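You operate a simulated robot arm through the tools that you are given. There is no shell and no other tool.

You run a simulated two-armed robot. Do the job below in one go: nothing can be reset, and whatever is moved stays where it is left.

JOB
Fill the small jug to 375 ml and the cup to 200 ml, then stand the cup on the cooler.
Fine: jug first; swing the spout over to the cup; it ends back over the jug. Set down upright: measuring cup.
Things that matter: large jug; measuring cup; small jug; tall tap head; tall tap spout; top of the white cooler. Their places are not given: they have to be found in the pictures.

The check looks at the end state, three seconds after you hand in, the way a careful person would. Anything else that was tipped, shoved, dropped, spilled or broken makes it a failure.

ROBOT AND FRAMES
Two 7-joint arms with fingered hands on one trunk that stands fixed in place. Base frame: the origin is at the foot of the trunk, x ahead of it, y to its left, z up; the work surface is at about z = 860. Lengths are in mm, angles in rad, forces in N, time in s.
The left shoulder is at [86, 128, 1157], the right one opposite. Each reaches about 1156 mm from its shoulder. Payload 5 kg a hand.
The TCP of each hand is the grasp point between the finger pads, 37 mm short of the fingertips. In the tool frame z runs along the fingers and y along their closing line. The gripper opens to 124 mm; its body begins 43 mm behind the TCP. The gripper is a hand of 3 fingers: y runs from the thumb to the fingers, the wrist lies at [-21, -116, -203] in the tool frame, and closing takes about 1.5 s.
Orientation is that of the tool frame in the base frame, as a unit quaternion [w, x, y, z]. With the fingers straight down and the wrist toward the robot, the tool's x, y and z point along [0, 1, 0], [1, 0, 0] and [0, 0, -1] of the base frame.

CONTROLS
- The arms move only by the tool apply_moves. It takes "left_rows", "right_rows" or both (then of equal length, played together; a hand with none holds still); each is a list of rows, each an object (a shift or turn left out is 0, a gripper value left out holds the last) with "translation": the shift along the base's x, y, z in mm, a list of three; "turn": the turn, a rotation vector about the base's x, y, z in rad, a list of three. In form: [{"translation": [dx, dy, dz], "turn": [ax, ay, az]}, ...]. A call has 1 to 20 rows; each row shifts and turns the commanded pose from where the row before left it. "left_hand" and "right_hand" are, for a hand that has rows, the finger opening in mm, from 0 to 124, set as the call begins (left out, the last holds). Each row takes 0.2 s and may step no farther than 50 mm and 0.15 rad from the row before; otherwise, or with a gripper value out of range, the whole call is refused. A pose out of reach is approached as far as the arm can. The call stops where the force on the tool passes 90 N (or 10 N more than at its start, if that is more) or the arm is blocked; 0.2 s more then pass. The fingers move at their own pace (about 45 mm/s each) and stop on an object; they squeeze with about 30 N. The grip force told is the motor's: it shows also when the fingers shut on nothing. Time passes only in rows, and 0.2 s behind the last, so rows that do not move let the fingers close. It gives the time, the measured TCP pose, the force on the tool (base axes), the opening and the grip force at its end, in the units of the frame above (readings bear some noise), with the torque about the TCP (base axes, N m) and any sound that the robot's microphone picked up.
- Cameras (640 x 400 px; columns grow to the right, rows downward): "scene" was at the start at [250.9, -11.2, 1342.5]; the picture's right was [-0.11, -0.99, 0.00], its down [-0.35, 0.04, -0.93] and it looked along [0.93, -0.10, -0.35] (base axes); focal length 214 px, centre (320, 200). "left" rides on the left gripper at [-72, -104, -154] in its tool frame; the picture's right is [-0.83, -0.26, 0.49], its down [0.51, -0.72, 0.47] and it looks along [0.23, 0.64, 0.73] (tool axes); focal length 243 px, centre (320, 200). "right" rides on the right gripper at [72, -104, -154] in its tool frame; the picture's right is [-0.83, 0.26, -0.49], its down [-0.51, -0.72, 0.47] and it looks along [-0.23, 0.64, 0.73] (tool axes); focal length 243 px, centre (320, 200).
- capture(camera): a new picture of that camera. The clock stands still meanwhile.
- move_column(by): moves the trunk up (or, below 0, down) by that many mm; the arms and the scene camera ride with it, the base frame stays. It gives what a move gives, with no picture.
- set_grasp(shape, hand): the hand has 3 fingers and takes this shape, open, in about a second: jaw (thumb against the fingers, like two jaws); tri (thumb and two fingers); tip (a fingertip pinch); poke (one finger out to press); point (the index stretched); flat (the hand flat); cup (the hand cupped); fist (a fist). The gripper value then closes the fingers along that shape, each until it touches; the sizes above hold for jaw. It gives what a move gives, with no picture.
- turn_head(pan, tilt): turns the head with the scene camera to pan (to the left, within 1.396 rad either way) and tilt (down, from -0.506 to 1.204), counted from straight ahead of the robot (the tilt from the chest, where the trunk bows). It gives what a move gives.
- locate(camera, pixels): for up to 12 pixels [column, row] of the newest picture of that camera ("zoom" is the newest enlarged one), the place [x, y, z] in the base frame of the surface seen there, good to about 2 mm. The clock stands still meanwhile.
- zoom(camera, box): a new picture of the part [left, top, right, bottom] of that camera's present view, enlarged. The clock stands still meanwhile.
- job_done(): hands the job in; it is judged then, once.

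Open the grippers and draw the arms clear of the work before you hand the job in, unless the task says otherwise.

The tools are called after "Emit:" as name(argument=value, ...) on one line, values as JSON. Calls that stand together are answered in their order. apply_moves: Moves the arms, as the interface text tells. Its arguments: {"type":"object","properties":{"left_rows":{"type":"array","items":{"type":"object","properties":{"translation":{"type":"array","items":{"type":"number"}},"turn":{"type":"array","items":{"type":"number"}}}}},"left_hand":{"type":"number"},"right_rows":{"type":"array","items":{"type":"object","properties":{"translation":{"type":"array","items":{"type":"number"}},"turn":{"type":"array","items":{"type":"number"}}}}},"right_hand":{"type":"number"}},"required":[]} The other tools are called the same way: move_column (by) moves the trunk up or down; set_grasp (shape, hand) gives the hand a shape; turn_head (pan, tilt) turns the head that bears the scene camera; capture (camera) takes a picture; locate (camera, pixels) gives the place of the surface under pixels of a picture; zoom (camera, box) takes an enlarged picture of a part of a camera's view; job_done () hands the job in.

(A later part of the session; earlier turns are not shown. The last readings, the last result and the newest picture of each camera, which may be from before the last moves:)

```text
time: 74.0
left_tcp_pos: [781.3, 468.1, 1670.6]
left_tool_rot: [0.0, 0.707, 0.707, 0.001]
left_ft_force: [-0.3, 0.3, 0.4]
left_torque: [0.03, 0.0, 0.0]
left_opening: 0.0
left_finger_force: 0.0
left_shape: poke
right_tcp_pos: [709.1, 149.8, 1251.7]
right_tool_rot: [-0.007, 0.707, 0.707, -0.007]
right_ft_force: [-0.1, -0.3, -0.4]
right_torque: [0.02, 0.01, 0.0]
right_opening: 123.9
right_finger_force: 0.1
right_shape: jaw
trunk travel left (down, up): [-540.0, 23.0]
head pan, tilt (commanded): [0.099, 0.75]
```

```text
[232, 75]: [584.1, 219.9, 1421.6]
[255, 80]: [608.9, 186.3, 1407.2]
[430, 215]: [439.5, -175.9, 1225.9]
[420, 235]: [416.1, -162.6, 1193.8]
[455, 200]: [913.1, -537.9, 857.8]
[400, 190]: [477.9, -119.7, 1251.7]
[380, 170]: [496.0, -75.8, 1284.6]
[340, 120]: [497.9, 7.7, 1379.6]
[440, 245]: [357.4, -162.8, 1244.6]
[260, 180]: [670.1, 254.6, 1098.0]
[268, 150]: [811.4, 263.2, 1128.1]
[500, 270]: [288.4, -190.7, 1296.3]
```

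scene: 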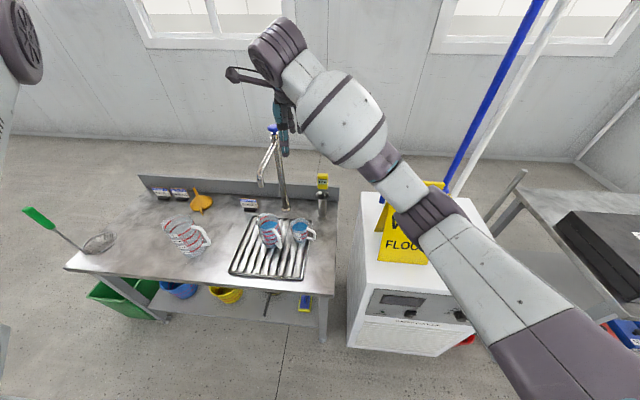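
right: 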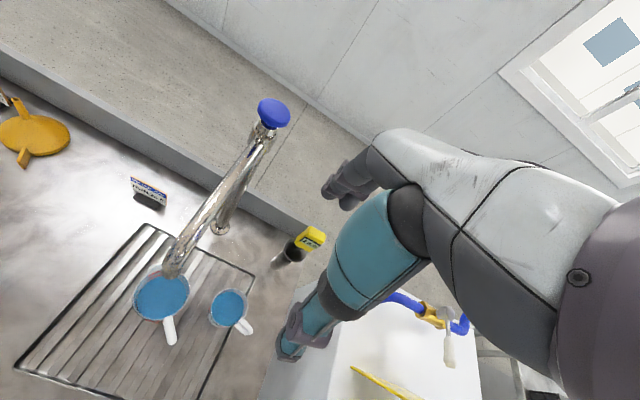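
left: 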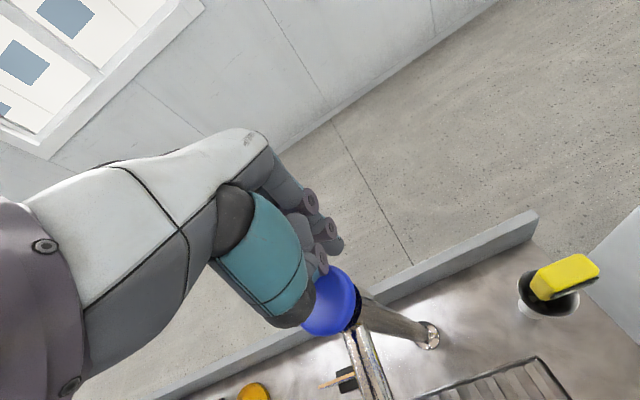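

The elbow stays in front of the sign (x≈440) and the camera stalk clears the spout by ~85 mm in x. I descend another 250 mm and re-check, including a yaw trim for the hand's slight offset if needed.

Emit:
apply_moves(right_rows=[{"translation": [0, 0, -42]}, {"translation": [0, 0, -42]}, {"translation": [0, 0, -42]}, {"translation": [0, 0, -42]}, {"translation": [0, 0, -42]}, {"translation": [0, 0, -40]}, {"translation": [0, 0, 0]}])

Emit:
capture(camera="scene")

Emit:
capture(camera="right")

Emit:
zoom(camera="scene", box=[230, 120, 350, 260])

```text
time: 75.7
left_tcp_pos: [782.5, 467.5, 1670.0]
left_tool_rot: [0.0, 0.707, 0.707, 0.001]
left_ft_force: [-0.3, 0.9, 0.2]
left_torque: [0.0, 0.02, 0.0]
left_opening: 0.0
left_finger_force: 0.1
left_shape: poke
right_tcp_pos: [710.2, 150.1, 1000.9]
right_tool_rot: [-0.008, 0.707, 0.707, -0.006]
right_ft_force: [0.1, 0.2, -1.1]
right_torque: [-0.02, 0.04, -0.01]
right_opening: 123.7
right_finger_force: 0.1
right_shape: jaw
trunk travel left (down, up): [-540.0, 23.0]
head pan, tilt (commanded): [0.099, 0.75]
```

```text
taken
```

scene: 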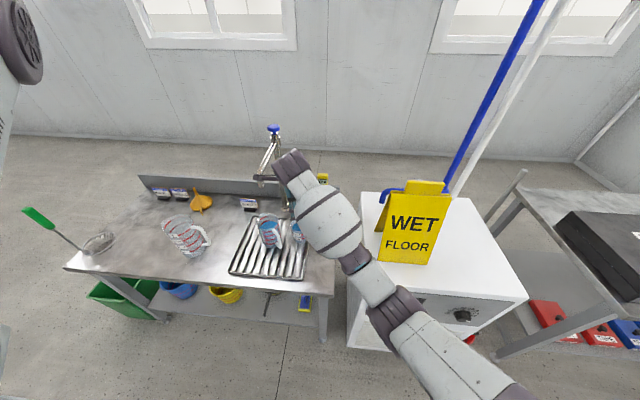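

```text
taken
```

right: 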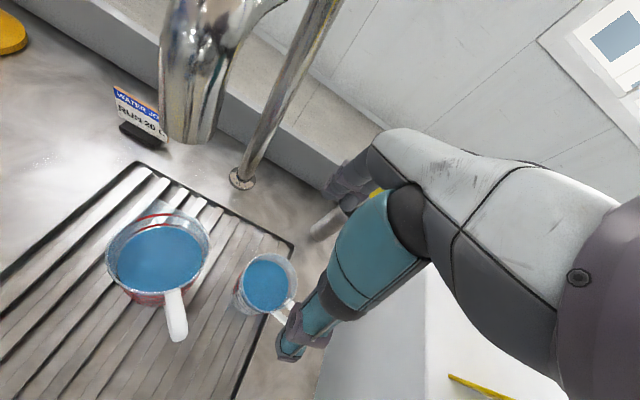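

```text
2.86 times, centred on (290, 190) of scene
```

zoom: 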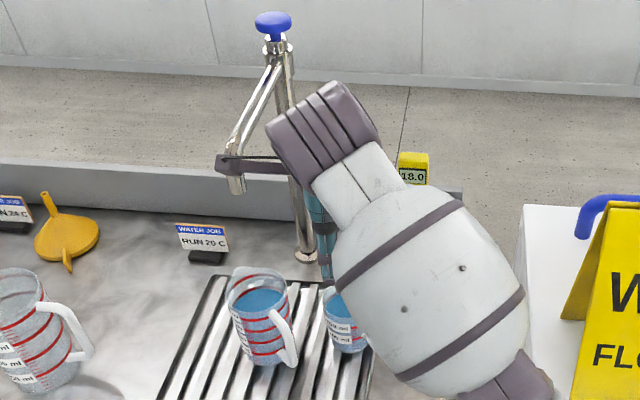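

The cup in the right camera at (267,282) matches the predicted pixel for being centred under the TCP. I'll locate the finger and thumb surfaces and the elbow before the final descent.

Emit:
locate(camera="right", pixels=[[290, 352], [300, 335], [318, 310], [345, 305], [375, 240], [340, 195], [330, 180], [355, 170], [200, 120], [175, 310], [350, 205]])

Emit:
locate(camera="scene", pixels=[[390, 310], [380, 325], [405, 345], [415, 310], [360, 285], [330, 225], [256, 177], [340, 250]])

```text
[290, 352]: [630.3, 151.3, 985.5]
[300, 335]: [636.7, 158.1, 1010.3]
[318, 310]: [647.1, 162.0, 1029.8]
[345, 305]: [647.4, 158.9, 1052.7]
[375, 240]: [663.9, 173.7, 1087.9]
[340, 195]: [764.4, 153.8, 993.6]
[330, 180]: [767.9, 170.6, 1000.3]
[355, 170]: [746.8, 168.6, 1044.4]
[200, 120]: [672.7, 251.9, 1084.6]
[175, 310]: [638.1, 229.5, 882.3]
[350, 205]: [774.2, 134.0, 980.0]
```

```text
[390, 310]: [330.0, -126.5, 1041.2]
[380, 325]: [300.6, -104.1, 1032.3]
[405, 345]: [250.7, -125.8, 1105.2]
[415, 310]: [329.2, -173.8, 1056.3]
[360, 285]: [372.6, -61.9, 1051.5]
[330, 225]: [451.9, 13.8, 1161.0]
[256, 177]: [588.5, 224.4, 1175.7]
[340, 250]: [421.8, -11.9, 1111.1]
```

Thumb (x≈648) and fingers (x≈772) straddle the cup symmetrically, and the elbow has drawn back to x≈330. I descend to just below rim level, TCP z≈865, and check.

Emit:
apply_moves(right_rows=[{"translation": [0, -0.5, -30]}, {"translation": [0, -0.5, -30]}, {"translation": [0, 0, -30]}, {"translation": [0, 0, -25]}, {"translation": [0, 0, -20]}, {"translation": [0, 0, 0]}])

Emit:
capture(camera="right")

Emit:
zoom(camera="scene", box=[230, 160, 350, 270])

```text
time: 77.0
left_tcp_pos: [782.1, 468.1, 1670.0]
left_tool_rot: [0.001, 0.707, 0.707, -0.001]
left_ft_force: [-0.1, 0.3, 1.2]
left_torque: [0.0, 0.0, 0.02]
left_opening: 0.1
left_finger_force: 0.1
left_shape: poke
right_tcp_pos: [708.3, 147.9, 866.2]
right_tool_rot: [-0.008, 0.707, 0.707, -0.007]
right_ft_force: [0.1, -0.3, -0.2]
right_torque: [0.0, -0.01, 0.04]
right_opening: 124.4
right_finger_force: 0.1
right_shape: jaw
trunk travel left (down, up): [-540.0, 23.0]
head pan, tilt (commanded): [0.099, 0.75]
```

```text
taken
```

right: 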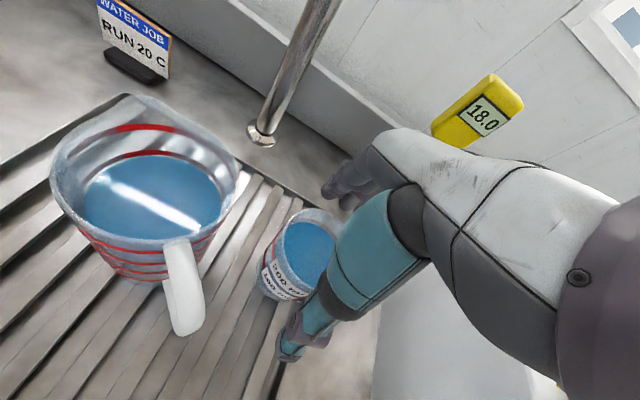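

```text
3.64 times, centred on (290, 215) of scene
```

zoom: 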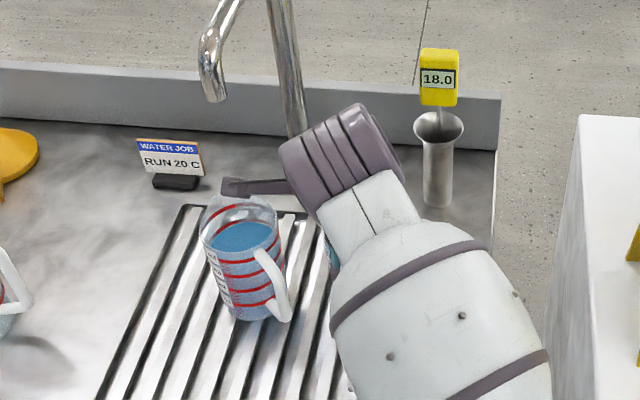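

The cup sits between thumb and fingers with the jug well clear. I lower the last 38 mm, then close gently onto the cup.

Emit:
apply_moves(right_rows=[{"translation": [0.5, 0.3, -13]}, {"translation": [0.5, 0.3, -13]}, {"translation": [0, 0, -12]}, {"translation": [0, 0, 0]}])

Emit:
capture(camera="right")

Emit:
locate(camera="right", pixels=[[290, 352], [300, 335], [350, 205], [340, 195], [330, 250], [300, 240], [175, 300]])

```text
time: 78.0
left_tcp_pos: [783.7, 468.0, 1669.4]
left_tool_rot: [0.001, 0.707, 0.707, 0.0]
left_ft_force: [0.9, 0.0, 0.1]
left_torque: [-0.02, 0.01, 0.0]
left_opening: 0.0
left_finger_force: 0.1
left_shape: poke
right_tcp_pos: [712.9, 148.9, 830.0]
right_tool_rot: [-0.008, 0.707, 0.707, -0.007]
right_ft_force: [0.2, 0.3, 0.0]
right_torque: [0.03, 0.0, -0.01]
right_opening: 123.9
right_finger_force: 0.0
right_shape: jaw
trunk travel left (down, up): [-540.0, 23.0]
head pan, tilt (commanded): [0.099, 0.75]
```

```text
taken
```

right: 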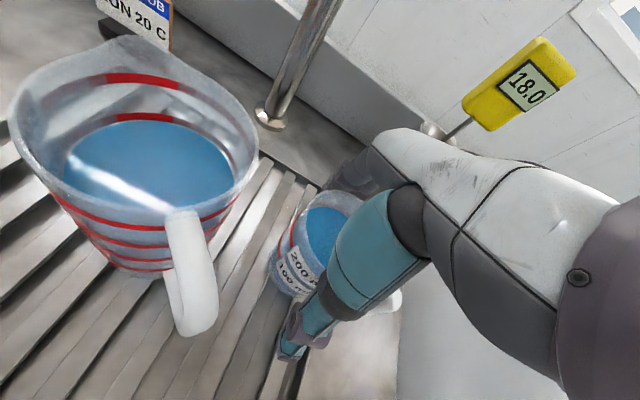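

```text
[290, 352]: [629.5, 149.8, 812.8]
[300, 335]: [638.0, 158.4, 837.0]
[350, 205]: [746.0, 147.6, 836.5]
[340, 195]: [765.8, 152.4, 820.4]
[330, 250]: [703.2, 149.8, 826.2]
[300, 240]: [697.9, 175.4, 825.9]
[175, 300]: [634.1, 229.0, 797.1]
```

Everything is aligned; I close the right hand on the cup while holding still.

Emit:
apply_moves(right_rows=[{"translation": [0, 0, 0]}, {"translation": [0, 0, 0]}, {"translation": [0, 0, 0]}, {"translation": [0, 0, 0]}, {"translation": [0, 0, 0]}, {"translation": [0, 0, 0]}, {"translation": [0, 0, 0]}, {"translation": [0, 0, 0]}], right_hand=55)

Emit:
capture(camera="right")

Emit:
locate(camera="right", pixels=[[320, 240], [310, 235], [300, 240], [330, 250], [315, 225]])

```text
time: 79.8
left_tcp_pos: [783.2, 467.8, 1669.5]
left_tool_rot: [0.0, 0.707, 0.707, 0.0]
left_ft_force: [0.9, -0.5, 0.5]
left_torque: [-0.01, -0.02, 0.02]
left_opening: 0.0
left_finger_force: 0.1
left_shape: poke
right_tcp_pos: [711.0, 148.9, 828.3]
right_tool_rot: [-0.008, 0.707, 0.707, -0.007]
right_ft_force: [-0.1, 0.4, -1.1]
right_torque: [-0.01, -0.02, -0.01]
right_opening: 56.1
right_finger_force: 30.0
right_shape: jaw
trunk travel left (down, up): [-540.0, 23.0]
head pan, tilt (commanded): [0.099, 0.75]
```

```text
taken
```

right: 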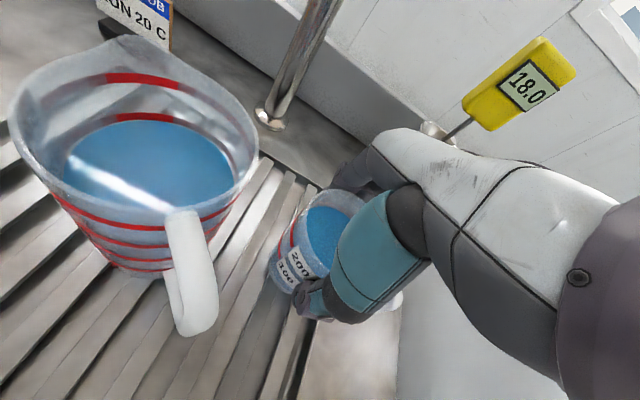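

```text
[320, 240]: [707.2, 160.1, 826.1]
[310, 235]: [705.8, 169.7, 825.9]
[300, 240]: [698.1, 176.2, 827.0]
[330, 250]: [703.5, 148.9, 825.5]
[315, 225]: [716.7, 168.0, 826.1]
```

The grip reads 30 N at an opening of 56. I command a tighter value to make sure the fingers are truly held by the cup and not just stopping at the set-point.

Emit:
apply_moves(right_rows=[{"translation": [0, 0, 0]}, {"translation": [0, 0, 0]}, {"translation": [0, 0, 0]}, {"translation": [0, 0, 0]}, {"translation": [0, 0, 0]}], right_hand=35)

Emit:
zoom(camera="right", box=[240, 140, 440, 340])

```text
time: 81.0
left_tcp_pos: [782.7, 467.9, 1669.5]
left_tool_rot: [0.0, 0.707, 0.707, 0.0]
left_ft_force: [0.6, 0.2, 1.1]
left_torque: [-0.01, 0.0, 0.01]
left_opening: 0.3
left_finger_force: 0.2
left_shape: poke
right_tcp_pos: [710.7, 149.6, 829.3]
right_tool_rot: [-0.007, 0.707, 0.707, -0.008]
right_ft_force: [-0.5, 0.1, 0.2]
right_torque: [0.0, -0.06, 0.0]
right_opening: 56.4
right_finger_force: 29.8
right_shape: jaw
trunk travel left (down, up): [-540.0, 23.0]
head pan, tilt (commanded): [0.099, 0.75]
```

```text
2.00 times, centred on (340, 240) of right
```

zoom: 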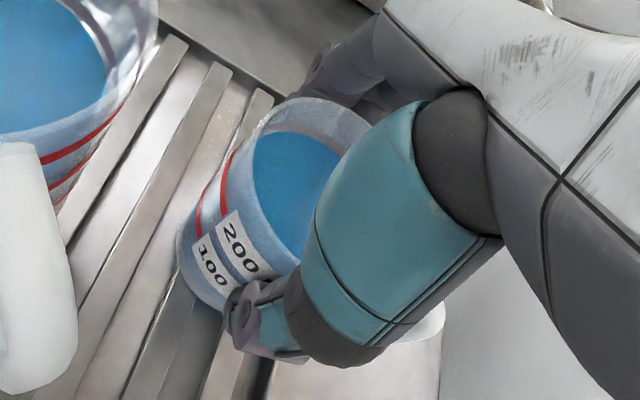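

The opening stays at 56 under 30 N, so the cup is really gripped. I lift slowly by ~20 mm and check it hangs upright without slipping.

Emit:
apply_moves(right_rows=[{"translation": [0, 0, 2]}, {"translation": [0, 0, 4]}, {"translation": [0, 0, 6]}, {"translation": [0, 0, 5]}, {"translation": [0, 0, 3]}, {"translation": [0, 0, 0]}])

Emit:
capture(camera="right")

Emit:
locate(camera="right", pixels=[[320, 240], [310, 235], [300, 240], [330, 250], [315, 225]])

Emit:
zoom(camera="scene", box=[250, 180, 350, 270])

```text
time: 82.5
left_tcp_pos: [783.7, 468.0, 1669.7]
left_tool_rot: [0.0, 0.707, 0.707, 0.0]
left_ft_force: [0.0, 0.2, 0.3]
left_torque: [-0.01, 0.01, -0.01]
left_opening: 0.0
left_finger_force: 0.0
left_shape: poke
right_tcp_pos: [711.4, 149.1, 849.9]
right_tool_rot: [-0.008, 0.708, 0.707, -0.008]
right_ft_force: [0.5, -0.1, -2.8]
right_torque: [0.04, -0.01, 0.03]
right_opening: 56.1
right_finger_force: 29.4
right_shape: jaw
trunk travel left (down, up): [-540.0, 23.0]
head pan, tilt (commanded): [0.099, 0.75]
```

```text
taken
```

right: 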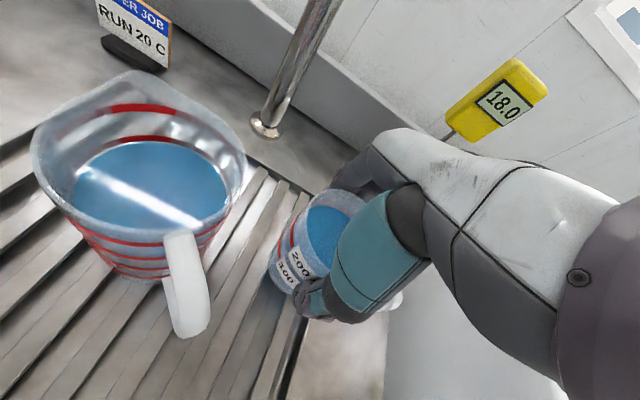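

```text
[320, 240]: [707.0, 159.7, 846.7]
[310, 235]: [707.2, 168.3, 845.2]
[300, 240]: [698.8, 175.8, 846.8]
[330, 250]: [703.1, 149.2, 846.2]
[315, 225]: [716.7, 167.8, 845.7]
```

```text
4.44 times, centred on (300, 225) of scene
```

zoom: 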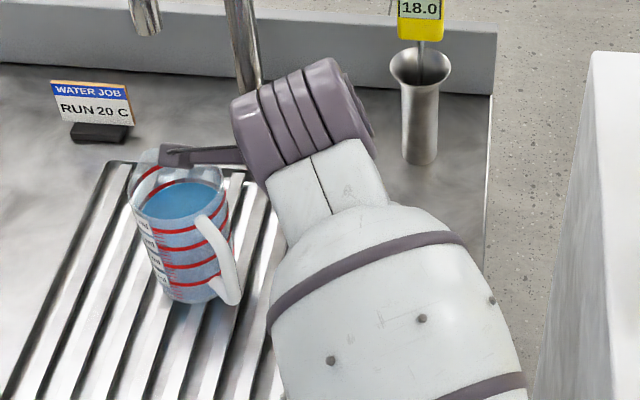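

The cup rose 20 mm with the hand, carrying about 2.8 N and still level, and the jug is untouched. I lift it smoothly and drift toward the right with small steps, away from the spout.

Emit:
apply_moves(right_rows=[{"translation": [0, 0, 6]}, {"translation": [0, 0, 12]}, {"translation": [0, 0, 18]}, {"translation": [0, -2, 22]}, {"translation": [-1, -5, 22]}, {"translation": [-2, -8, 24]}, {"translation": [-2, -8, 24]}, {"translation": [-2, -8, 24]}, {"translation": [-2, -8, 24]}, {"translation": [-2, -8, 24]}, {"translation": [-2, -8, 24]}, {"translation": [-2, -8, 24]}, {"translation": [-2, -8, 24]}, {"translation": [-2, -8, 24]}, {"translation": [-2, -8, 24]}, {"translation": [-2, -8, 24]}, {"translation": [-2, -8, 24]}, {"translation": [-1, -6, 18]}, {"translation": [0, -4, 10]}, {"translation": [0, -2, 5]}])

Emit:
capture(camera="scene")

Emit:
capture(camera="right")

```text
time: 86.7
left_tcp_pos: [783.2, 468.1, 1670.0]
left_tool_rot: [0.0, 0.707, 0.707, 0.0]
left_ft_force: [-0.3, -0.5, -0.2]
left_torque: [-0.01, 0.02, -0.03]
left_opening: 0.0
left_finger_force: 0.0
left_shape: poke
right_tcp_pos: [705.1, 34.4, 1232.4]
right_tool_rot: [-0.006, 0.707, 0.707, -0.005]
right_ft_force: [-0.2, 0.8, -2.9]
right_torque: [0.02, -0.02, 0.0]
right_opening: 55.7
right_finger_force: 30.1
right_shape: jaw
right hand out of reach, approached as far as the arm can: row 18, 19, 20
trunk travel left (down, up): [-540.0, 23.0]
head pan, tilt (commanded): [0.099, 0.75]
```

```text
taken
```

scene: 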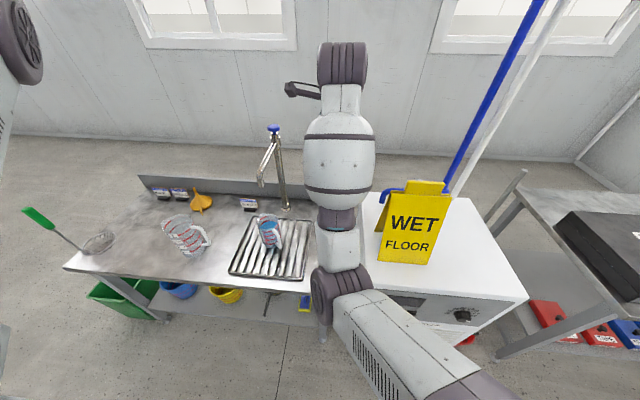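

```text
taken
```

right: 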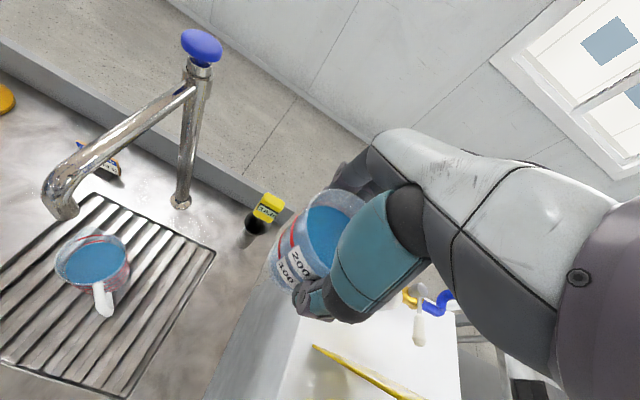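

The arm hit a limit near z≈1232 with its elbow tucked in low at pixel (345,290); the cup is still held level. I'll locate the elbow to choose a feasible way over the sign.

Emit:
locate(camera="scene", pixels=[[345, 290], [325, 290], [330, 310], [365, 275], [340, 245], [380, 320], [420, 370], [340, 160], [290, 90]])

Emit:
turn_head(pan=-0.3, tilt=0.6)

Emit:
capture(camera="scene")

```text
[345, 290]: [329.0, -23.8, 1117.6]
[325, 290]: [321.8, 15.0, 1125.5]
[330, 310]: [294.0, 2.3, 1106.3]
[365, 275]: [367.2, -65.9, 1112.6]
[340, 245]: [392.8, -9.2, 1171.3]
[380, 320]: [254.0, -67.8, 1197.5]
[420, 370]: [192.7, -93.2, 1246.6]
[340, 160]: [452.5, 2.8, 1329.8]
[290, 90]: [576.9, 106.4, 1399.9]
```

```text
time: 87.5
left_tcp_pos: [782.7, 469.0, 1670.1]
left_tool_rot: [0.001, 0.707, 0.707, 0.0]
left_ft_force: [0.4, 0.0, -0.2]
left_torque: [0.0, -0.01, -0.03]
left_opening: 0.1
left_finger_force: 0.1
left_shape: poke
right_tcp_pos: [703.8, 34.9, 1231.1]
right_tool_rot: [-0.006, 0.707, 0.707, -0.005]
right_ft_force: [0.0, 0.5, -2.4]
right_torque: [0.0, -0.02, -0.02]
right_opening: 55.7
right_finger_force: 30.3
right_shape: jaw
trunk travel left (down, up): [-540.0, 23.0]
head pan, tilt (commanded): [-0.3, 0.6]
```

```text
taken
```

scene: 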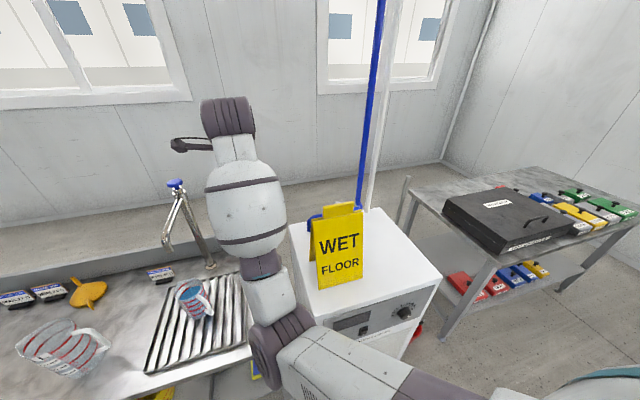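

The elbow hangs straight down, so lifting near the body bends the wrist past its limit. Extending the hand forward should free it; the sign's ridge (z 1165) is at x≈600–650, so passing at x≥750 keeps the cup clear of it. I move +x gently with a slight rise.

Emit:
apply_moves(right_rows=[{"translation": [4, 0, 0]}, {"translation": [8, 0, 2]}, {"translation": [10, 0, 4]}, {"translation": [12, 0, 6]}, {"translation": [12, 0, 8]}, {"translation": [8, 0, 8]}, {"translation": [5, 0, 6]}, {"translation": [2, 0, 4]}, {"translation": [0, 0, 2]}])

Emit:
capture(camera="scene")

```text
time: 89.5
left_tcp_pos: [783.0, 468.2, 1669.9]
left_tool_rot: [0.0, 0.707, 0.707, 0.0]
left_ft_force: [0.1, 0.2, -0.4]
left_torque: [-0.04, -0.02, -0.03]
left_opening: 0.1
left_finger_force: 0.0
left_shape: poke
right_tcp_pos: [765.6, 34.8, 1271.8]
right_tool_rot: [-0.007, 0.707, 0.707, -0.008]
right_ft_force: [0.1, -0.7, -2.7]
right_torque: [0.02, -0.04, 0.04]
right_opening: 55.9
right_finger_force: 29.9
right_shape: jaw
trunk travel left (down, up): [-540.0, 23.0]
head pan, tilt (commanded): [-0.3, 0.6]
```

```text
taken
```

scene: 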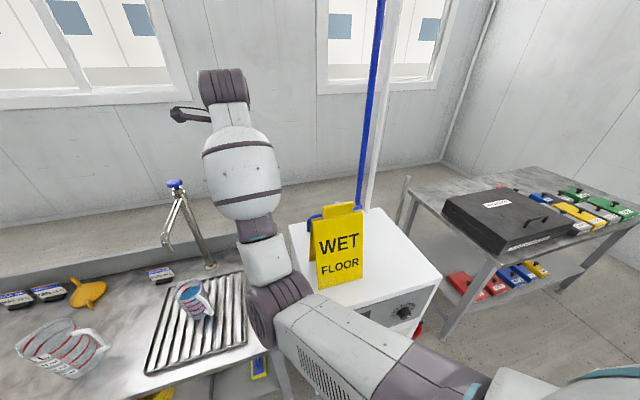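

The hand now reaches z≈1272 with the cup bottom at ≈1200. I carry it toward -y in smooth small steps, rising slightly to ~1300, and check partway.

Emit:
apply_moves(right_rows=[{"translation": [0, -5, 1]}, {"translation": [0, -10, 2]}, {"translation": [0, -16, 3]}, {"translation": [0, -21, 4]}, {"translation": [0, -24, 4]}, {"translation": [0, -24, 4]}, {"translation": [0, -24, 4]}, {"translation": [0, -22, 3]}, {"translation": [0, -17, 2]}, {"translation": [0, -11, 1]}, {"translation": [0, -6, 0]}, {"translation": [0, -2, 0]}])

Emit:
capture(camera="scene")

Emit:
capture(camera="right")

```text
time: 92.1
left_tcp_pos: [783.0, 468.8, 1668.6]
left_tool_rot: [0.001, 0.708, 0.707, 0.0]
left_ft_force: [0.3, 0.5, 0.3]
left_torque: [0.03, -0.02, -0.01]
left_opening: 0.2
left_finger_force: 0.0
left_shape: poke
right_tcp_pos: [764.3, -147.8, 1299.6]
right_tool_rot: [-0.008, 0.707, 0.707, -0.007]
right_ft_force: [0.3, -1.0, -2.5]
right_torque: [0.02, 0.01, 0.05]
right_opening: 55.7
right_finger_force: 30.1
right_shape: jaw
trunk travel left (down, up): [-540.0, 23.0]
head pan, tilt (commanded): [-0.3, 0.6]
```

```text
taken
```

scene: 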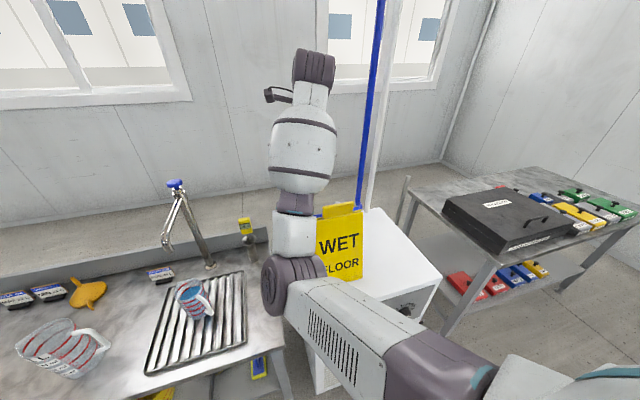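

```text
taken
```

right: 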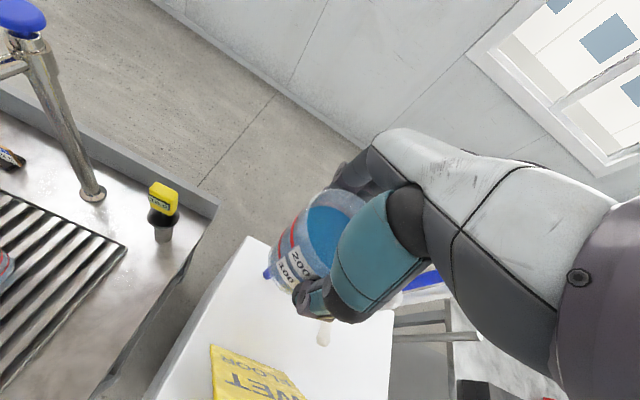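

The cup is above and behind the sign with good clearance. I continue right, easing x back slightly, up to about y≈-320, then check reach.

Emit:
apply_moves(right_rows=[{"translation": [0, -5, 0]}, {"translation": [0, -10, 0]}, {"translation": [0, -16, 0]}, {"translation": [-2, -21, 0]}, {"translation": [-4, -24, 0]}, {"translation": [-5, -24, 0]}, {"translation": [-5, -24, 0]}, {"translation": [-4, -20, 0]}, {"translation": [-3, -14, 0]}, {"translation": [-2, -9, 0]}, {"translation": [0, -4, 0]}, {"translation": [0, -1, 0]}])

Emit:
capture(camera="scene")

Emit:
capture(camera="right")

```text
time: 94.7
left_tcp_pos: [783.1, 467.7, 1669.1]
left_tool_rot: [0.0, 0.707, 0.707, 0.0]
left_ft_force: [-0.3, -0.4, -0.5]
left_torque: [0.01, -0.03, -0.01]
left_opening: 0.2
left_finger_force: 0.0
left_shape: poke
right_tcp_pos: [740.0, -319.8, 1298.8]
right_tool_rot: [-0.008, 0.707, 0.707, -0.007]
right_ft_force: [0.1, 0.5, -2.1]
right_torque: [0.0, 0.02, -0.02]
right_opening: 55.7
right_finger_force: 30.3
right_shape: jaw
trunk travel left (down, up): [-540.0, 23.0]
head pan, tilt (commanded): [-0.3, 0.6]
```

```text
taken
```

scene: 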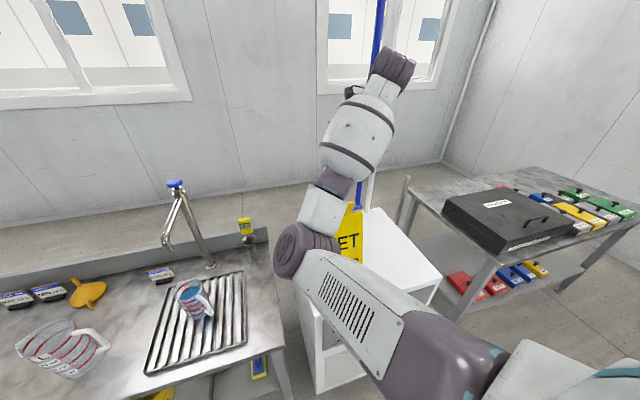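

```text
taken
```

right: 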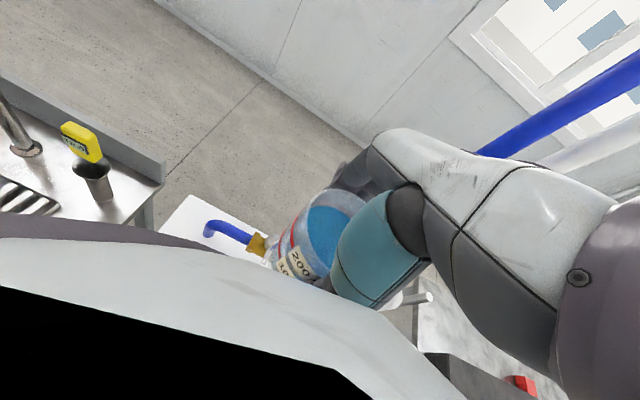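

The elbow is now on the inner side at pixel (300,250). I'll locate it and the forearm relative to the sign before going on.

Emit:
locate(camera="scene", pixels=[[295, 245], [310, 270], [320, 240], [325, 210], [335, 185], [355, 140], [345, 225], [350, 300], [380, 80], [360, 165]])

```text
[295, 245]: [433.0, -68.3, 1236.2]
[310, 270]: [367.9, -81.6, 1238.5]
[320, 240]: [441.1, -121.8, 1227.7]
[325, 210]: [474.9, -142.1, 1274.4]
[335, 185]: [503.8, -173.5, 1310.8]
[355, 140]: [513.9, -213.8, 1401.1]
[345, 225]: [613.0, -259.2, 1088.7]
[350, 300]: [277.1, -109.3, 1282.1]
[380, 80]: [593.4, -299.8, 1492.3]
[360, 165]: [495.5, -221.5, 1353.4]
```

The elbow is swinging to the inner side because the hand yaw doesn't follow the arm. I rotate the hand slowly by -0.4 rad about the vertical (cup stays level) so the arm takes its natural posture.

Emit:
apply_moves(right_rows=[{"turn": [0, 0, -0.02]}, {"turn": [0, 0, -0.04]}, {"translation": [0, -2, 0], "turn": [0, 0, -0.06]}, {"translation": [0, -6, 0], "turn": [0, 0, -0.06]}, {"translation": [0, -8, 0], "turn": [0, 0, -0.06]}, {"translation": [0, -8, 0], "turn": [0, 0, -0.06]}, {"translation": [0, -4, 0], "turn": [0, 0, -0.05]}, {"translation": [0, -2, 0], "turn": [0, 0, -0.03]}, {"turn": [0, 0, -0.02]}, {"translation": [0, 0, 0]}])

Emit:
capture(camera="scene")

Emit:
capture(camera="right")

```text
time: 96.9
left_tcp_pos: [784.4, 468.4, 1669.7]
left_tool_rot: [0.0, 0.707, 0.707, 0.0]
left_ft_force: [-0.2, 0.6, -0.2]
left_torque: [0.01, 0.02, 0.01]
left_opening: 0.0
left_finger_force: 0.0
left_shape: poke
right_tcp_pos: [740.0, -348.7, 1299.6]
right_tool_rot: [-0.009, 0.834, 0.552, -0.005]
right_ft_force: [-0.4, 0.2, -2.0]
right_torque: [0.02, -0.01, 0.01]
right_opening: 55.9
right_finger_force: 30.0
right_shape: jaw
trunk travel left (down, up): [-540.0, 23.0]
head pan, tilt (commanded): [-0.3, 0.6]
```

```text
taken
```

scene: 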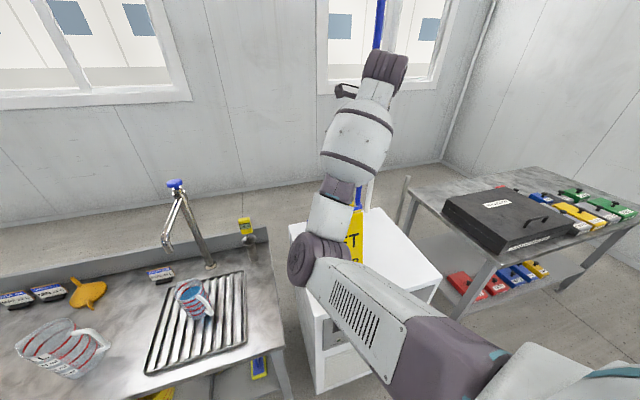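

```text
taken
```

right: 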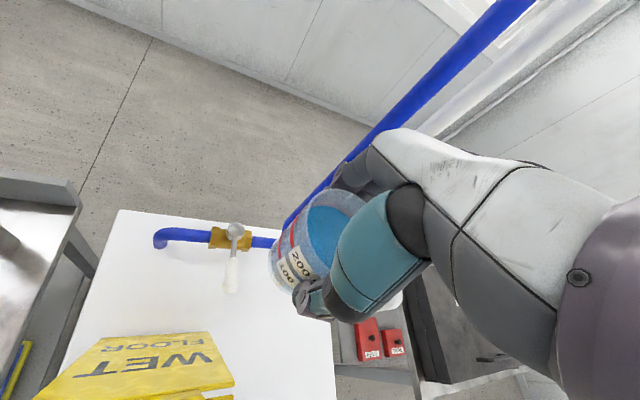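

The forearm is now clear of the camera and the elbow is coming outward. I continue to above the placing spot at (670,-500).

Emit:
apply_moves(right_rows=[{"translation": [-2, -4, 0]}, {"translation": [-4, -9, 0]}, {"translation": [-7, -15, 0]}, {"translation": [-9, -19, 0]}, {"translation": [-10, -21, 0]}, {"translation": [-10, -21, 0]}, {"translation": [-9, -20, 0]}, {"translation": [-8, -17, 0]}, {"translation": [-6, -12, 0]}, {"translation": [-4, -8, 0]}, {"translation": [-1, -4, 0]}, {"translation": [0, -1, 0]}])

Emit:
capture(camera="scene")

Emit:
capture(camera="right")

```text
time: 99.5
left_tcp_pos: [783.4, 468.3, 1668.3]
left_tool_rot: [0.0, 0.707, 0.707, 0.0]
left_ft_force: [-0.1, 0.0, 0.9]
left_torque: [0.01, 0.0, 0.02]
left_opening: 0.0
left_finger_force: 0.1
left_shape: poke
right_tcp_pos: [669.3, -500.1, 1299.0]
right_tool_rot: [-0.009, 0.834, 0.552, -0.006]
right_ft_force: [0.2, -0.7, -1.9]
right_torque: [0.02, 0.03, -0.03]
right_opening: 55.5
right_finger_force: 29.4
right_shape: jaw
trunk travel left (down, up): [-540.0, 23.0]
head pan, tilt (commanded): [-0.3, 0.6]
```

```text
taken
```

scene: 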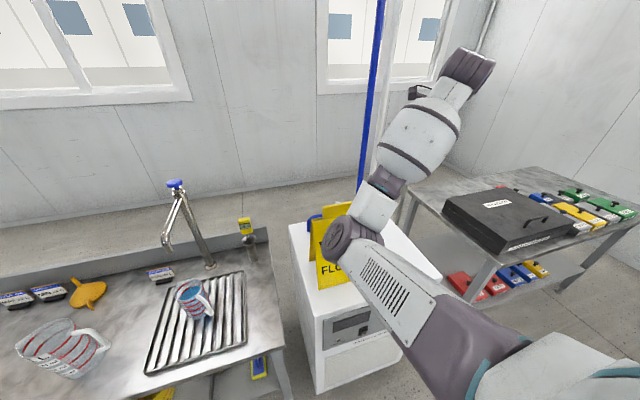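

```text
taken
```

right: 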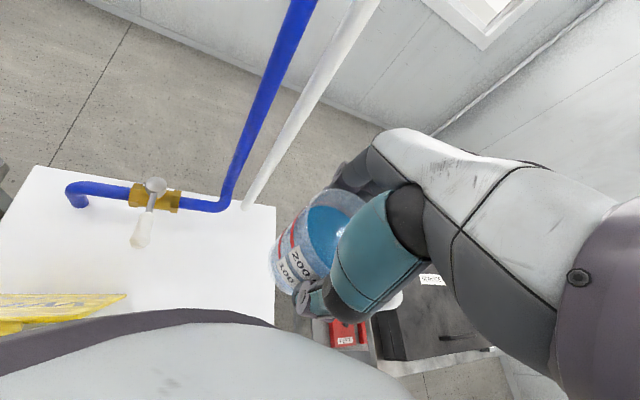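

The projected point beneath the cup is about pixel (224,313) in the right camera. I'll confirm that it lies on the cooler top and check edge and elbow positions.

Emit:
locate(camera="right", pixels=[[224, 305], [270, 300], [270, 215], [240, 290], [200, 300], [120, 300], [150, 235]])

Emit:
locate(camera="scene", pixels=[[345, 240], [340, 260], [370, 250], [365, 210], [390, 180], [400, 285], [440, 278], [395, 320], [420, 200], [325, 260], [410, 130]])

```text
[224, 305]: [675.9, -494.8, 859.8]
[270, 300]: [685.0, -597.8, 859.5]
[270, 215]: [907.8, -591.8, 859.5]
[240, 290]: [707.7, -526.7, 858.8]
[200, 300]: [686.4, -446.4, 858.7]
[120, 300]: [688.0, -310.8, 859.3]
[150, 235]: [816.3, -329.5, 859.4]
```

```text
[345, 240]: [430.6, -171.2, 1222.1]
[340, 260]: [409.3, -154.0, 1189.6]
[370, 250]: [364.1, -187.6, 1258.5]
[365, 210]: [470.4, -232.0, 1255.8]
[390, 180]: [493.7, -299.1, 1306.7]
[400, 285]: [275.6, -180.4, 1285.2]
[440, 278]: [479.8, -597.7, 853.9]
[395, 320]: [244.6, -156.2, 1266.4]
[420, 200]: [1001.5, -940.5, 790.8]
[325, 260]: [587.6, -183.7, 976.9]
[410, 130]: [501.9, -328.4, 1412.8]
```

The spot below is on the cooler top (≈(676,-495,859)), 100 mm from the right edge and clear of the sign. I descend about 200 mm smoothly and check.

Emit:
apply_moves(right_rows=[{"translation": [0, 0, -6]}, {"translation": [0, 0, -12]}, {"translation": [0, 0, -18]}, {"translation": [0, 0, -22]}, {"translation": [0, 0, -24]}, {"translation": [0, 0, -24]}, {"translation": [0, 0, -24]}, {"translation": [0, 0, -22]}, {"translation": [0, 0, -18]}, {"translation": [0, 0, -14]}, {"translation": [0, 0, -9]}, {"translation": [0, 0, -5]}, {"translation": [0, 0, -2]}])

Emit:
capture(camera="scene")

Emit:
capture(camera="right")

```text
time: 102.3
left_tcp_pos: [783.5, 467.8, 1669.1]
left_tool_rot: [0.0, 0.707, 0.707, 0.0]
left_ft_force: [-0.8, 0.2, -0.1]
left_torque: [-0.03, 0.02, 0.02]
left_opening: 0.2
left_finger_force: 0.0
left_shape: poke
right_tcp_pos: [669.7, -500.7, 1099.2]
right_tool_rot: [-0.008, 0.834, 0.551, -0.005]
right_ft_force: [0.1, -0.5, -2.6]
right_torque: [0.0, 0.0, -0.01]
right_opening: 55.5
right_finger_force: 30.6
right_shape: jaw
trunk travel left (down, up): [-540.0, 23.0]
head pan, tilt (commanded): [-0.3, 0.6]
```

```text
taken
```

scene: 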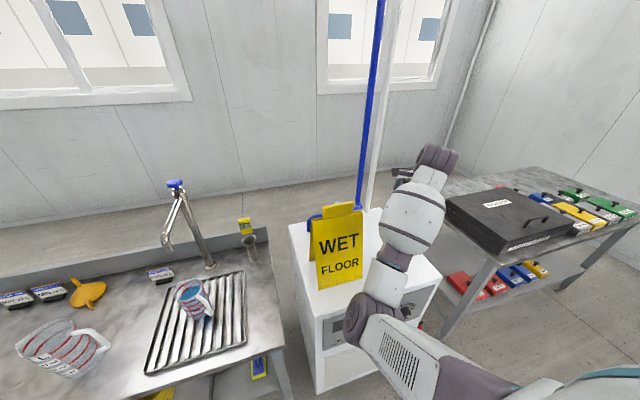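

```text
taken
```

right: 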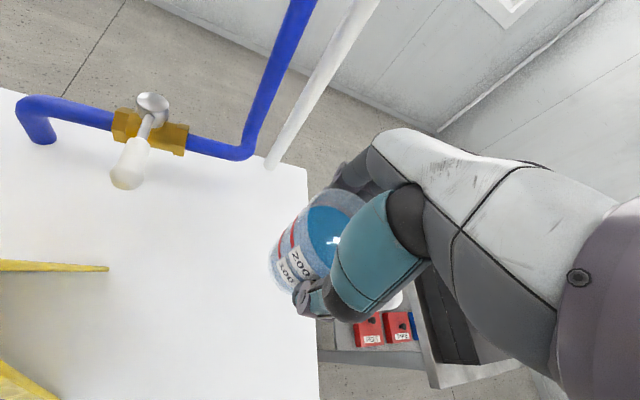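

The cup is well clear of the sign and the valve. I'll check the elbow, then descend to just above the surface (TCP z≈944).

Emit:
locate(camera="scene", pixels=[[360, 320], [350, 330], [385, 290], [400, 250], [370, 335], [395, 180]])

Emit:
apply_moves(right_rows=[{"translation": [0, 0, -5]}, {"translation": [0, 0, -10]}, {"translation": [0, 0, -15]}, {"translation": [0, 0, -19]}, {"translation": [0, 0, -20]}, {"translation": [0, 0, -20]}, {"translation": [0, 0, -19]}, {"translation": [0, 0, -16]}, {"translation": [0, 0, -12]}, {"translation": [0, 0, -9]}, {"translation": [0, 0, -6]}, {"translation": [0, 0, -3]}, {"translation": [0, 0, -1]}])

Emit:
capture(camera="scene")

Emit:
capture(camera="right")

```text
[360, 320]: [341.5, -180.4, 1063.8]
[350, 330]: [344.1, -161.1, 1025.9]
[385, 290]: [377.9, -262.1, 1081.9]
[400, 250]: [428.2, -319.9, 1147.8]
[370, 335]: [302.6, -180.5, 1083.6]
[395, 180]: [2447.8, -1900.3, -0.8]
```

```text
time: 105.1
left_tcp_pos: [783.0, 467.9, 1669.9]
left_tool_rot: [0.0, 0.707, 0.707, 0.0]
left_ft_force: [-0.2, 0.1, 0.0]
left_torque: [-0.01, 0.0, 0.0]
left_opening: 0.0
left_finger_force: 0.0
left_shape: poke
right_tcp_pos: [669.9, -500.6, 943.6]
right_tool_rot: [-0.009, 0.834, 0.552, -0.006]
right_ft_force: [0.6, -0.3, -2.1]
right_torque: [0.01, 0.0, 0.0]
right_opening: 55.3
right_finger_force: 30.5
right_shape: jaw
trunk travel left (down, up): [-540.0, 23.0]
head pan, tilt (commanded): [-0.3, 0.6]
```

```text
taken
```

scene: 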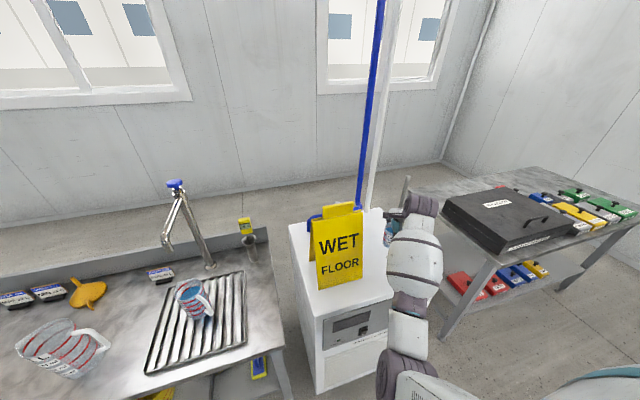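

```text
taken
```

right: 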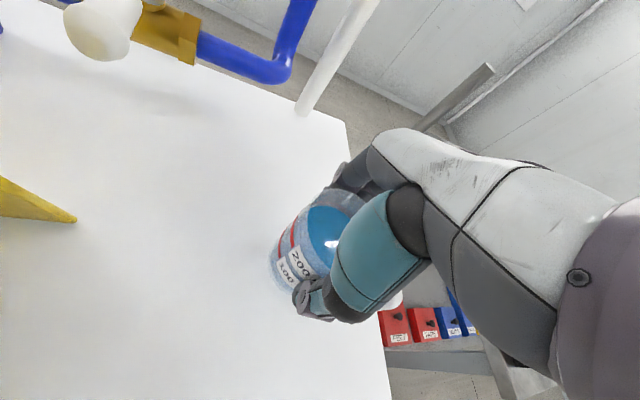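

The cup is about 14 mm above the top. I lower in 2–3 mm rows and watch the vertical force for contact.

Emit:
apply_moves(right_rows=[{"translation": [0, 0, -2]}, {"translation": [0, 0, -3]}, {"translation": [0, 0, -3]}, {"translation": [0, 0, -2]}, {"translation": [0, 0, -2]}, {"translation": [0, 0, 0]}])

Emit:
zoom(camera="right", box=[220, 160, 420, 340])

Emit:
locate(camera="right", pixels=[[320, 240], [310, 235], [330, 250], [270, 300], [250, 300], [280, 330]])

```text
time: 106.5
left_tcp_pos: [783.3, 467.4, 1668.5]
left_tool_rot: [0.0, 0.707, 0.708, 0.0]
left_ft_force: [-0.2, 1.1, 0.2]
left_torque: [0.01, -0.01, 0.0]
left_opening: 0.0
left_finger_force: 0.0
left_shape: poke
right_tcp_pos: [669.0, -499.7, 931.6]
right_tool_rot: [-0.009, 0.834, 0.552, -0.006]
right_ft_force: [-0.6, 0.2, -2.2]
right_torque: [-0.02, 0.01, -0.01]
right_opening: 55.8
right_finger_force: 29.5
right_shape: jaw
trunk travel left (down, up): [-540.0, 23.0]
head pan, tilt (commanded): [-0.3, 0.6]
```

```text
2.22 times, centred on (320, 250) of right
```

zoom: 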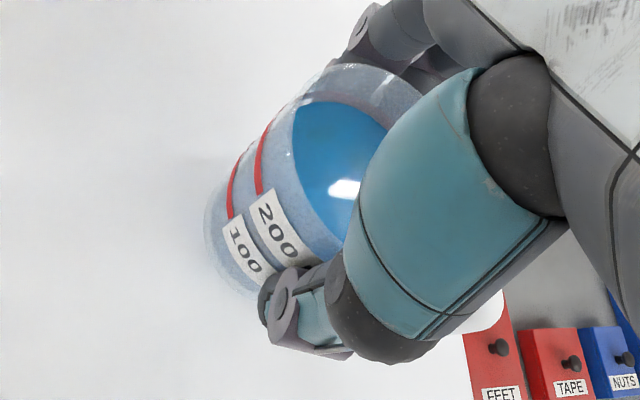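

```text
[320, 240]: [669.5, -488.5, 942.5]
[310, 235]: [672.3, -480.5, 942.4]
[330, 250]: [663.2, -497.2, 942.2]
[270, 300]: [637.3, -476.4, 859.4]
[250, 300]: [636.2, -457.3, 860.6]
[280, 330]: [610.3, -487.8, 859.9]
```

The water surface (z≈942) now sits 11 mm above the TCP rather than 3 mm below, so the flared cup has crept up about 14 mm in the grip; its bottom is at ≈876. I lower another 12 mm gently and re-measure.

Emit:
apply_moves(right_rows=[{"translation": [0, 0, -2]}, {"translation": [0, 0, -3]}, {"translation": [0, 0, -3]}, {"translation": [0, 0, -2]}, {"translation": [0, 0, -2]}, {"translation": [0, 0, 0]}])

Emit:
capture(camera="right")

Emit:
locate(camera="right", pixels=[[320, 240], [310, 235], [330, 250], [315, 225], [270, 300], [265, 270], [275, 280]])

```text
time: 107.9
left_tcp_pos: [778.9, 470.8, 1673.1]
left_tool_rot: [0.002, 0.707, 0.707, 0.001]
left_ft_force: [0.2, 0.2, -0.6]
left_torque: [-0.01, -0.01, 0.02]
left_opening: 0.0
left_finger_force: 0.1
left_shape: poke
right_tcp_pos: [668.9, -499.0, 927.9]
right_tool_rot: [-0.005, 0.834, 0.552, -0.003]
right_ft_force: [4.2, -1.2, 31.3]
right_torque: [0.0, -0.15, -0.02]
right_opening: 57.2
right_finger_force: 30.0
right_shape: jaw
trunk travel left (down, up): [-540.0, 23.0]
head pan, tilt (commanded): [-0.3, 0.6]
```

```text
taken
```

right: 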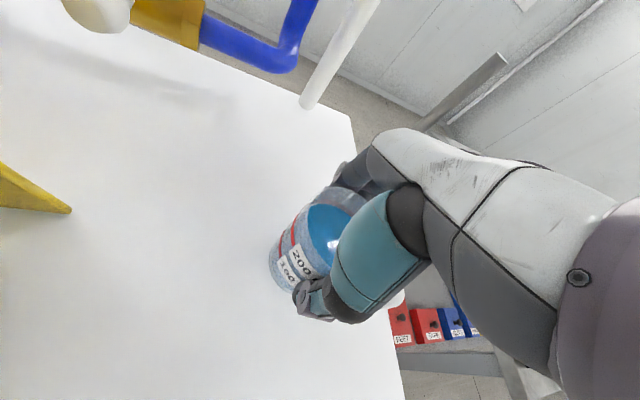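

```text
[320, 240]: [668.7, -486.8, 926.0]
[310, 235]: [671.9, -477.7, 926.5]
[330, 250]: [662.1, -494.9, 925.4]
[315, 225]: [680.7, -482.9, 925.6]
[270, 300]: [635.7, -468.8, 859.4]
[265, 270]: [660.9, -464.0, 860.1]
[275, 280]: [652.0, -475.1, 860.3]
```

That earlier reading came from a stale picture: the cup has not slipped. It now stands on the cooler (water at 926, bottom ≈860) with 31 N of pressing force, so I relieve it by raising the command about 8 mm in small steps.

Emit:
apply_moves(right_rows=[{"translation": [0, 0, 2]}, {"translation": [0, 0, 2]}, {"translation": [0, 0, 2]}, {"translation": [0, 0, 2]}, {"translation": [0, 0, 0]}])

Emit:
capture(camera="right")

Emit:
locate(camera="right", pixels=[[320, 240], [310, 235], [330, 250], [315, 225]])

```text
time: 109.1
left_tcp_pos: [783.0, 470.1, 1669.1]
left_tool_rot: [0.0, 0.708, 0.707, 0.0]
left_ft_force: [-0.2, -0.4, -0.5]
left_torque: [0.0, 0.0, -0.03]
left_opening: 0.1
left_finger_force: 0.0
left_shape: poke
right_tcp_pos: [667.5, -498.0, 927.6]
right_tool_rot: [-0.01, 0.834, 0.552, -0.007]
right_ft_force: [5.0, 0.0, 9.9]
right_torque: [-0.1, -0.36, 0.02]
right_opening: 56.6
right_finger_force: 30.2
right_shape: jaw
trunk travel left (down, up): [-540.0, 23.0]
head pan, tilt (commanded): [-0.3, 0.6]
```

```text
taken
```

right: 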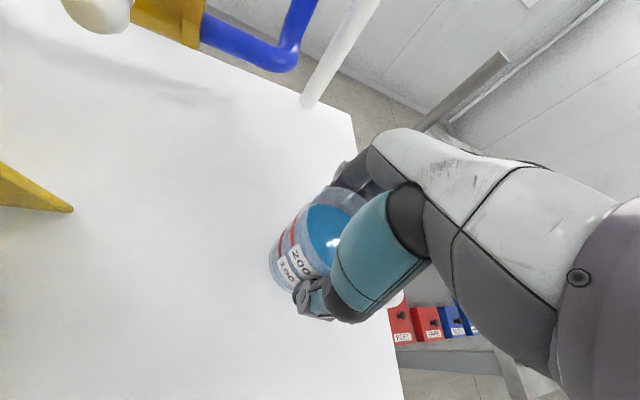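

```text
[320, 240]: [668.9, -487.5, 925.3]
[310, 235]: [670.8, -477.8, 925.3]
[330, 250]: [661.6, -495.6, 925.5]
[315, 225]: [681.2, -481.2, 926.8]
```

Contact force is down to ~10 N with the cup seated. I raise 2 mm more and then open the hand while holding still.

Emit:
apply_moves(right_rows=[{"translation": [0, 0, 1]}, {"translation": [0, 0, 1]}, {"translation": [0, 0, 0]}])

Emit:
apply_moves(right_rows=[{"translation": [0, 0, 0]}, {"translation": [0, 0, 0]}, {"translation": [0, 0, 0]}, {"translation": [0, 0, 0]}, {"translation": [0, 0, 0]}, {"translation": [0, 0, 0]}, {"translation": [0, 0, 0]}, {"translation": [0, 0, 0]}], right_hand=124)

Emit:
capture(camera="right")

Emit:
locate(camera="right", pixels=[[320, 240], [310, 235], [300, 250], [315, 225], [290, 352], [340, 195]])

```text
time: 109.9
left_tcp_pos: [783.3, 468.3, 1668.4]
left_tool_rot: [0.0, 0.706, 0.708, 0.0]
left_ft_force: [0.4, 0.6, -0.4]
left_torque: [0.02, 0.02, 0.01]
left_opening: 0.0
left_finger_force: 0.0
left_shape: poke
right_tcp_pos: [669.0, -499.4, 930.5]
right_tool_rot: [-0.01, 0.834, 0.552, -0.006]
right_ft_force: [0.0, 1.0, -1.8]
right_torque: [0.05, 0.0, 0.01]
right_opening: 56.2
right_finger_force: 30.3
right_shape: jaw
trunk travel left (down, up): [-540.0, 23.0]
head pan, tilt (commanded): [-0.3, 0.6]
```

```text
time: 111.7
left_tcp_pos: [784.4, 468.5, 1669.4]
left_tool_rot: [0.0, 0.707, 0.707, -0.001]
left_ft_force: [0.3, 0.2, -1.6]
left_torque: [0.04, 0.0, -0.02]
left_opening: 0.1
left_finger_force: 0.1
left_shape: poke
right_tcp_pos: [670.1, -499.5, 930.2]
right_tool_rot: [-0.009, 0.834, 0.552, -0.006]
right_ft_force: [0.7, -0.5, 0.6]
right_torque: [-0.02, -0.03, 0.01]
right_opening: 123.5
right_finger_force: 0.1
right_shape: jaw
trunk travel left (down, up): [-540.0, 23.0]
head pan, tilt (commanded): [-0.3, 0.6]
```

```text
taken
```

right: 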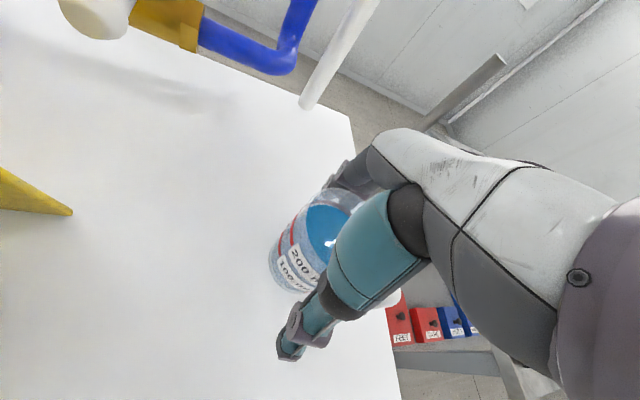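

```text
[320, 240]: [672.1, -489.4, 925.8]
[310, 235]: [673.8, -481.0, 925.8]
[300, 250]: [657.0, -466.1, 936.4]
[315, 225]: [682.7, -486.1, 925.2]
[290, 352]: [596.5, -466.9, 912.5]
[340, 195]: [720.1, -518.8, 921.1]
```

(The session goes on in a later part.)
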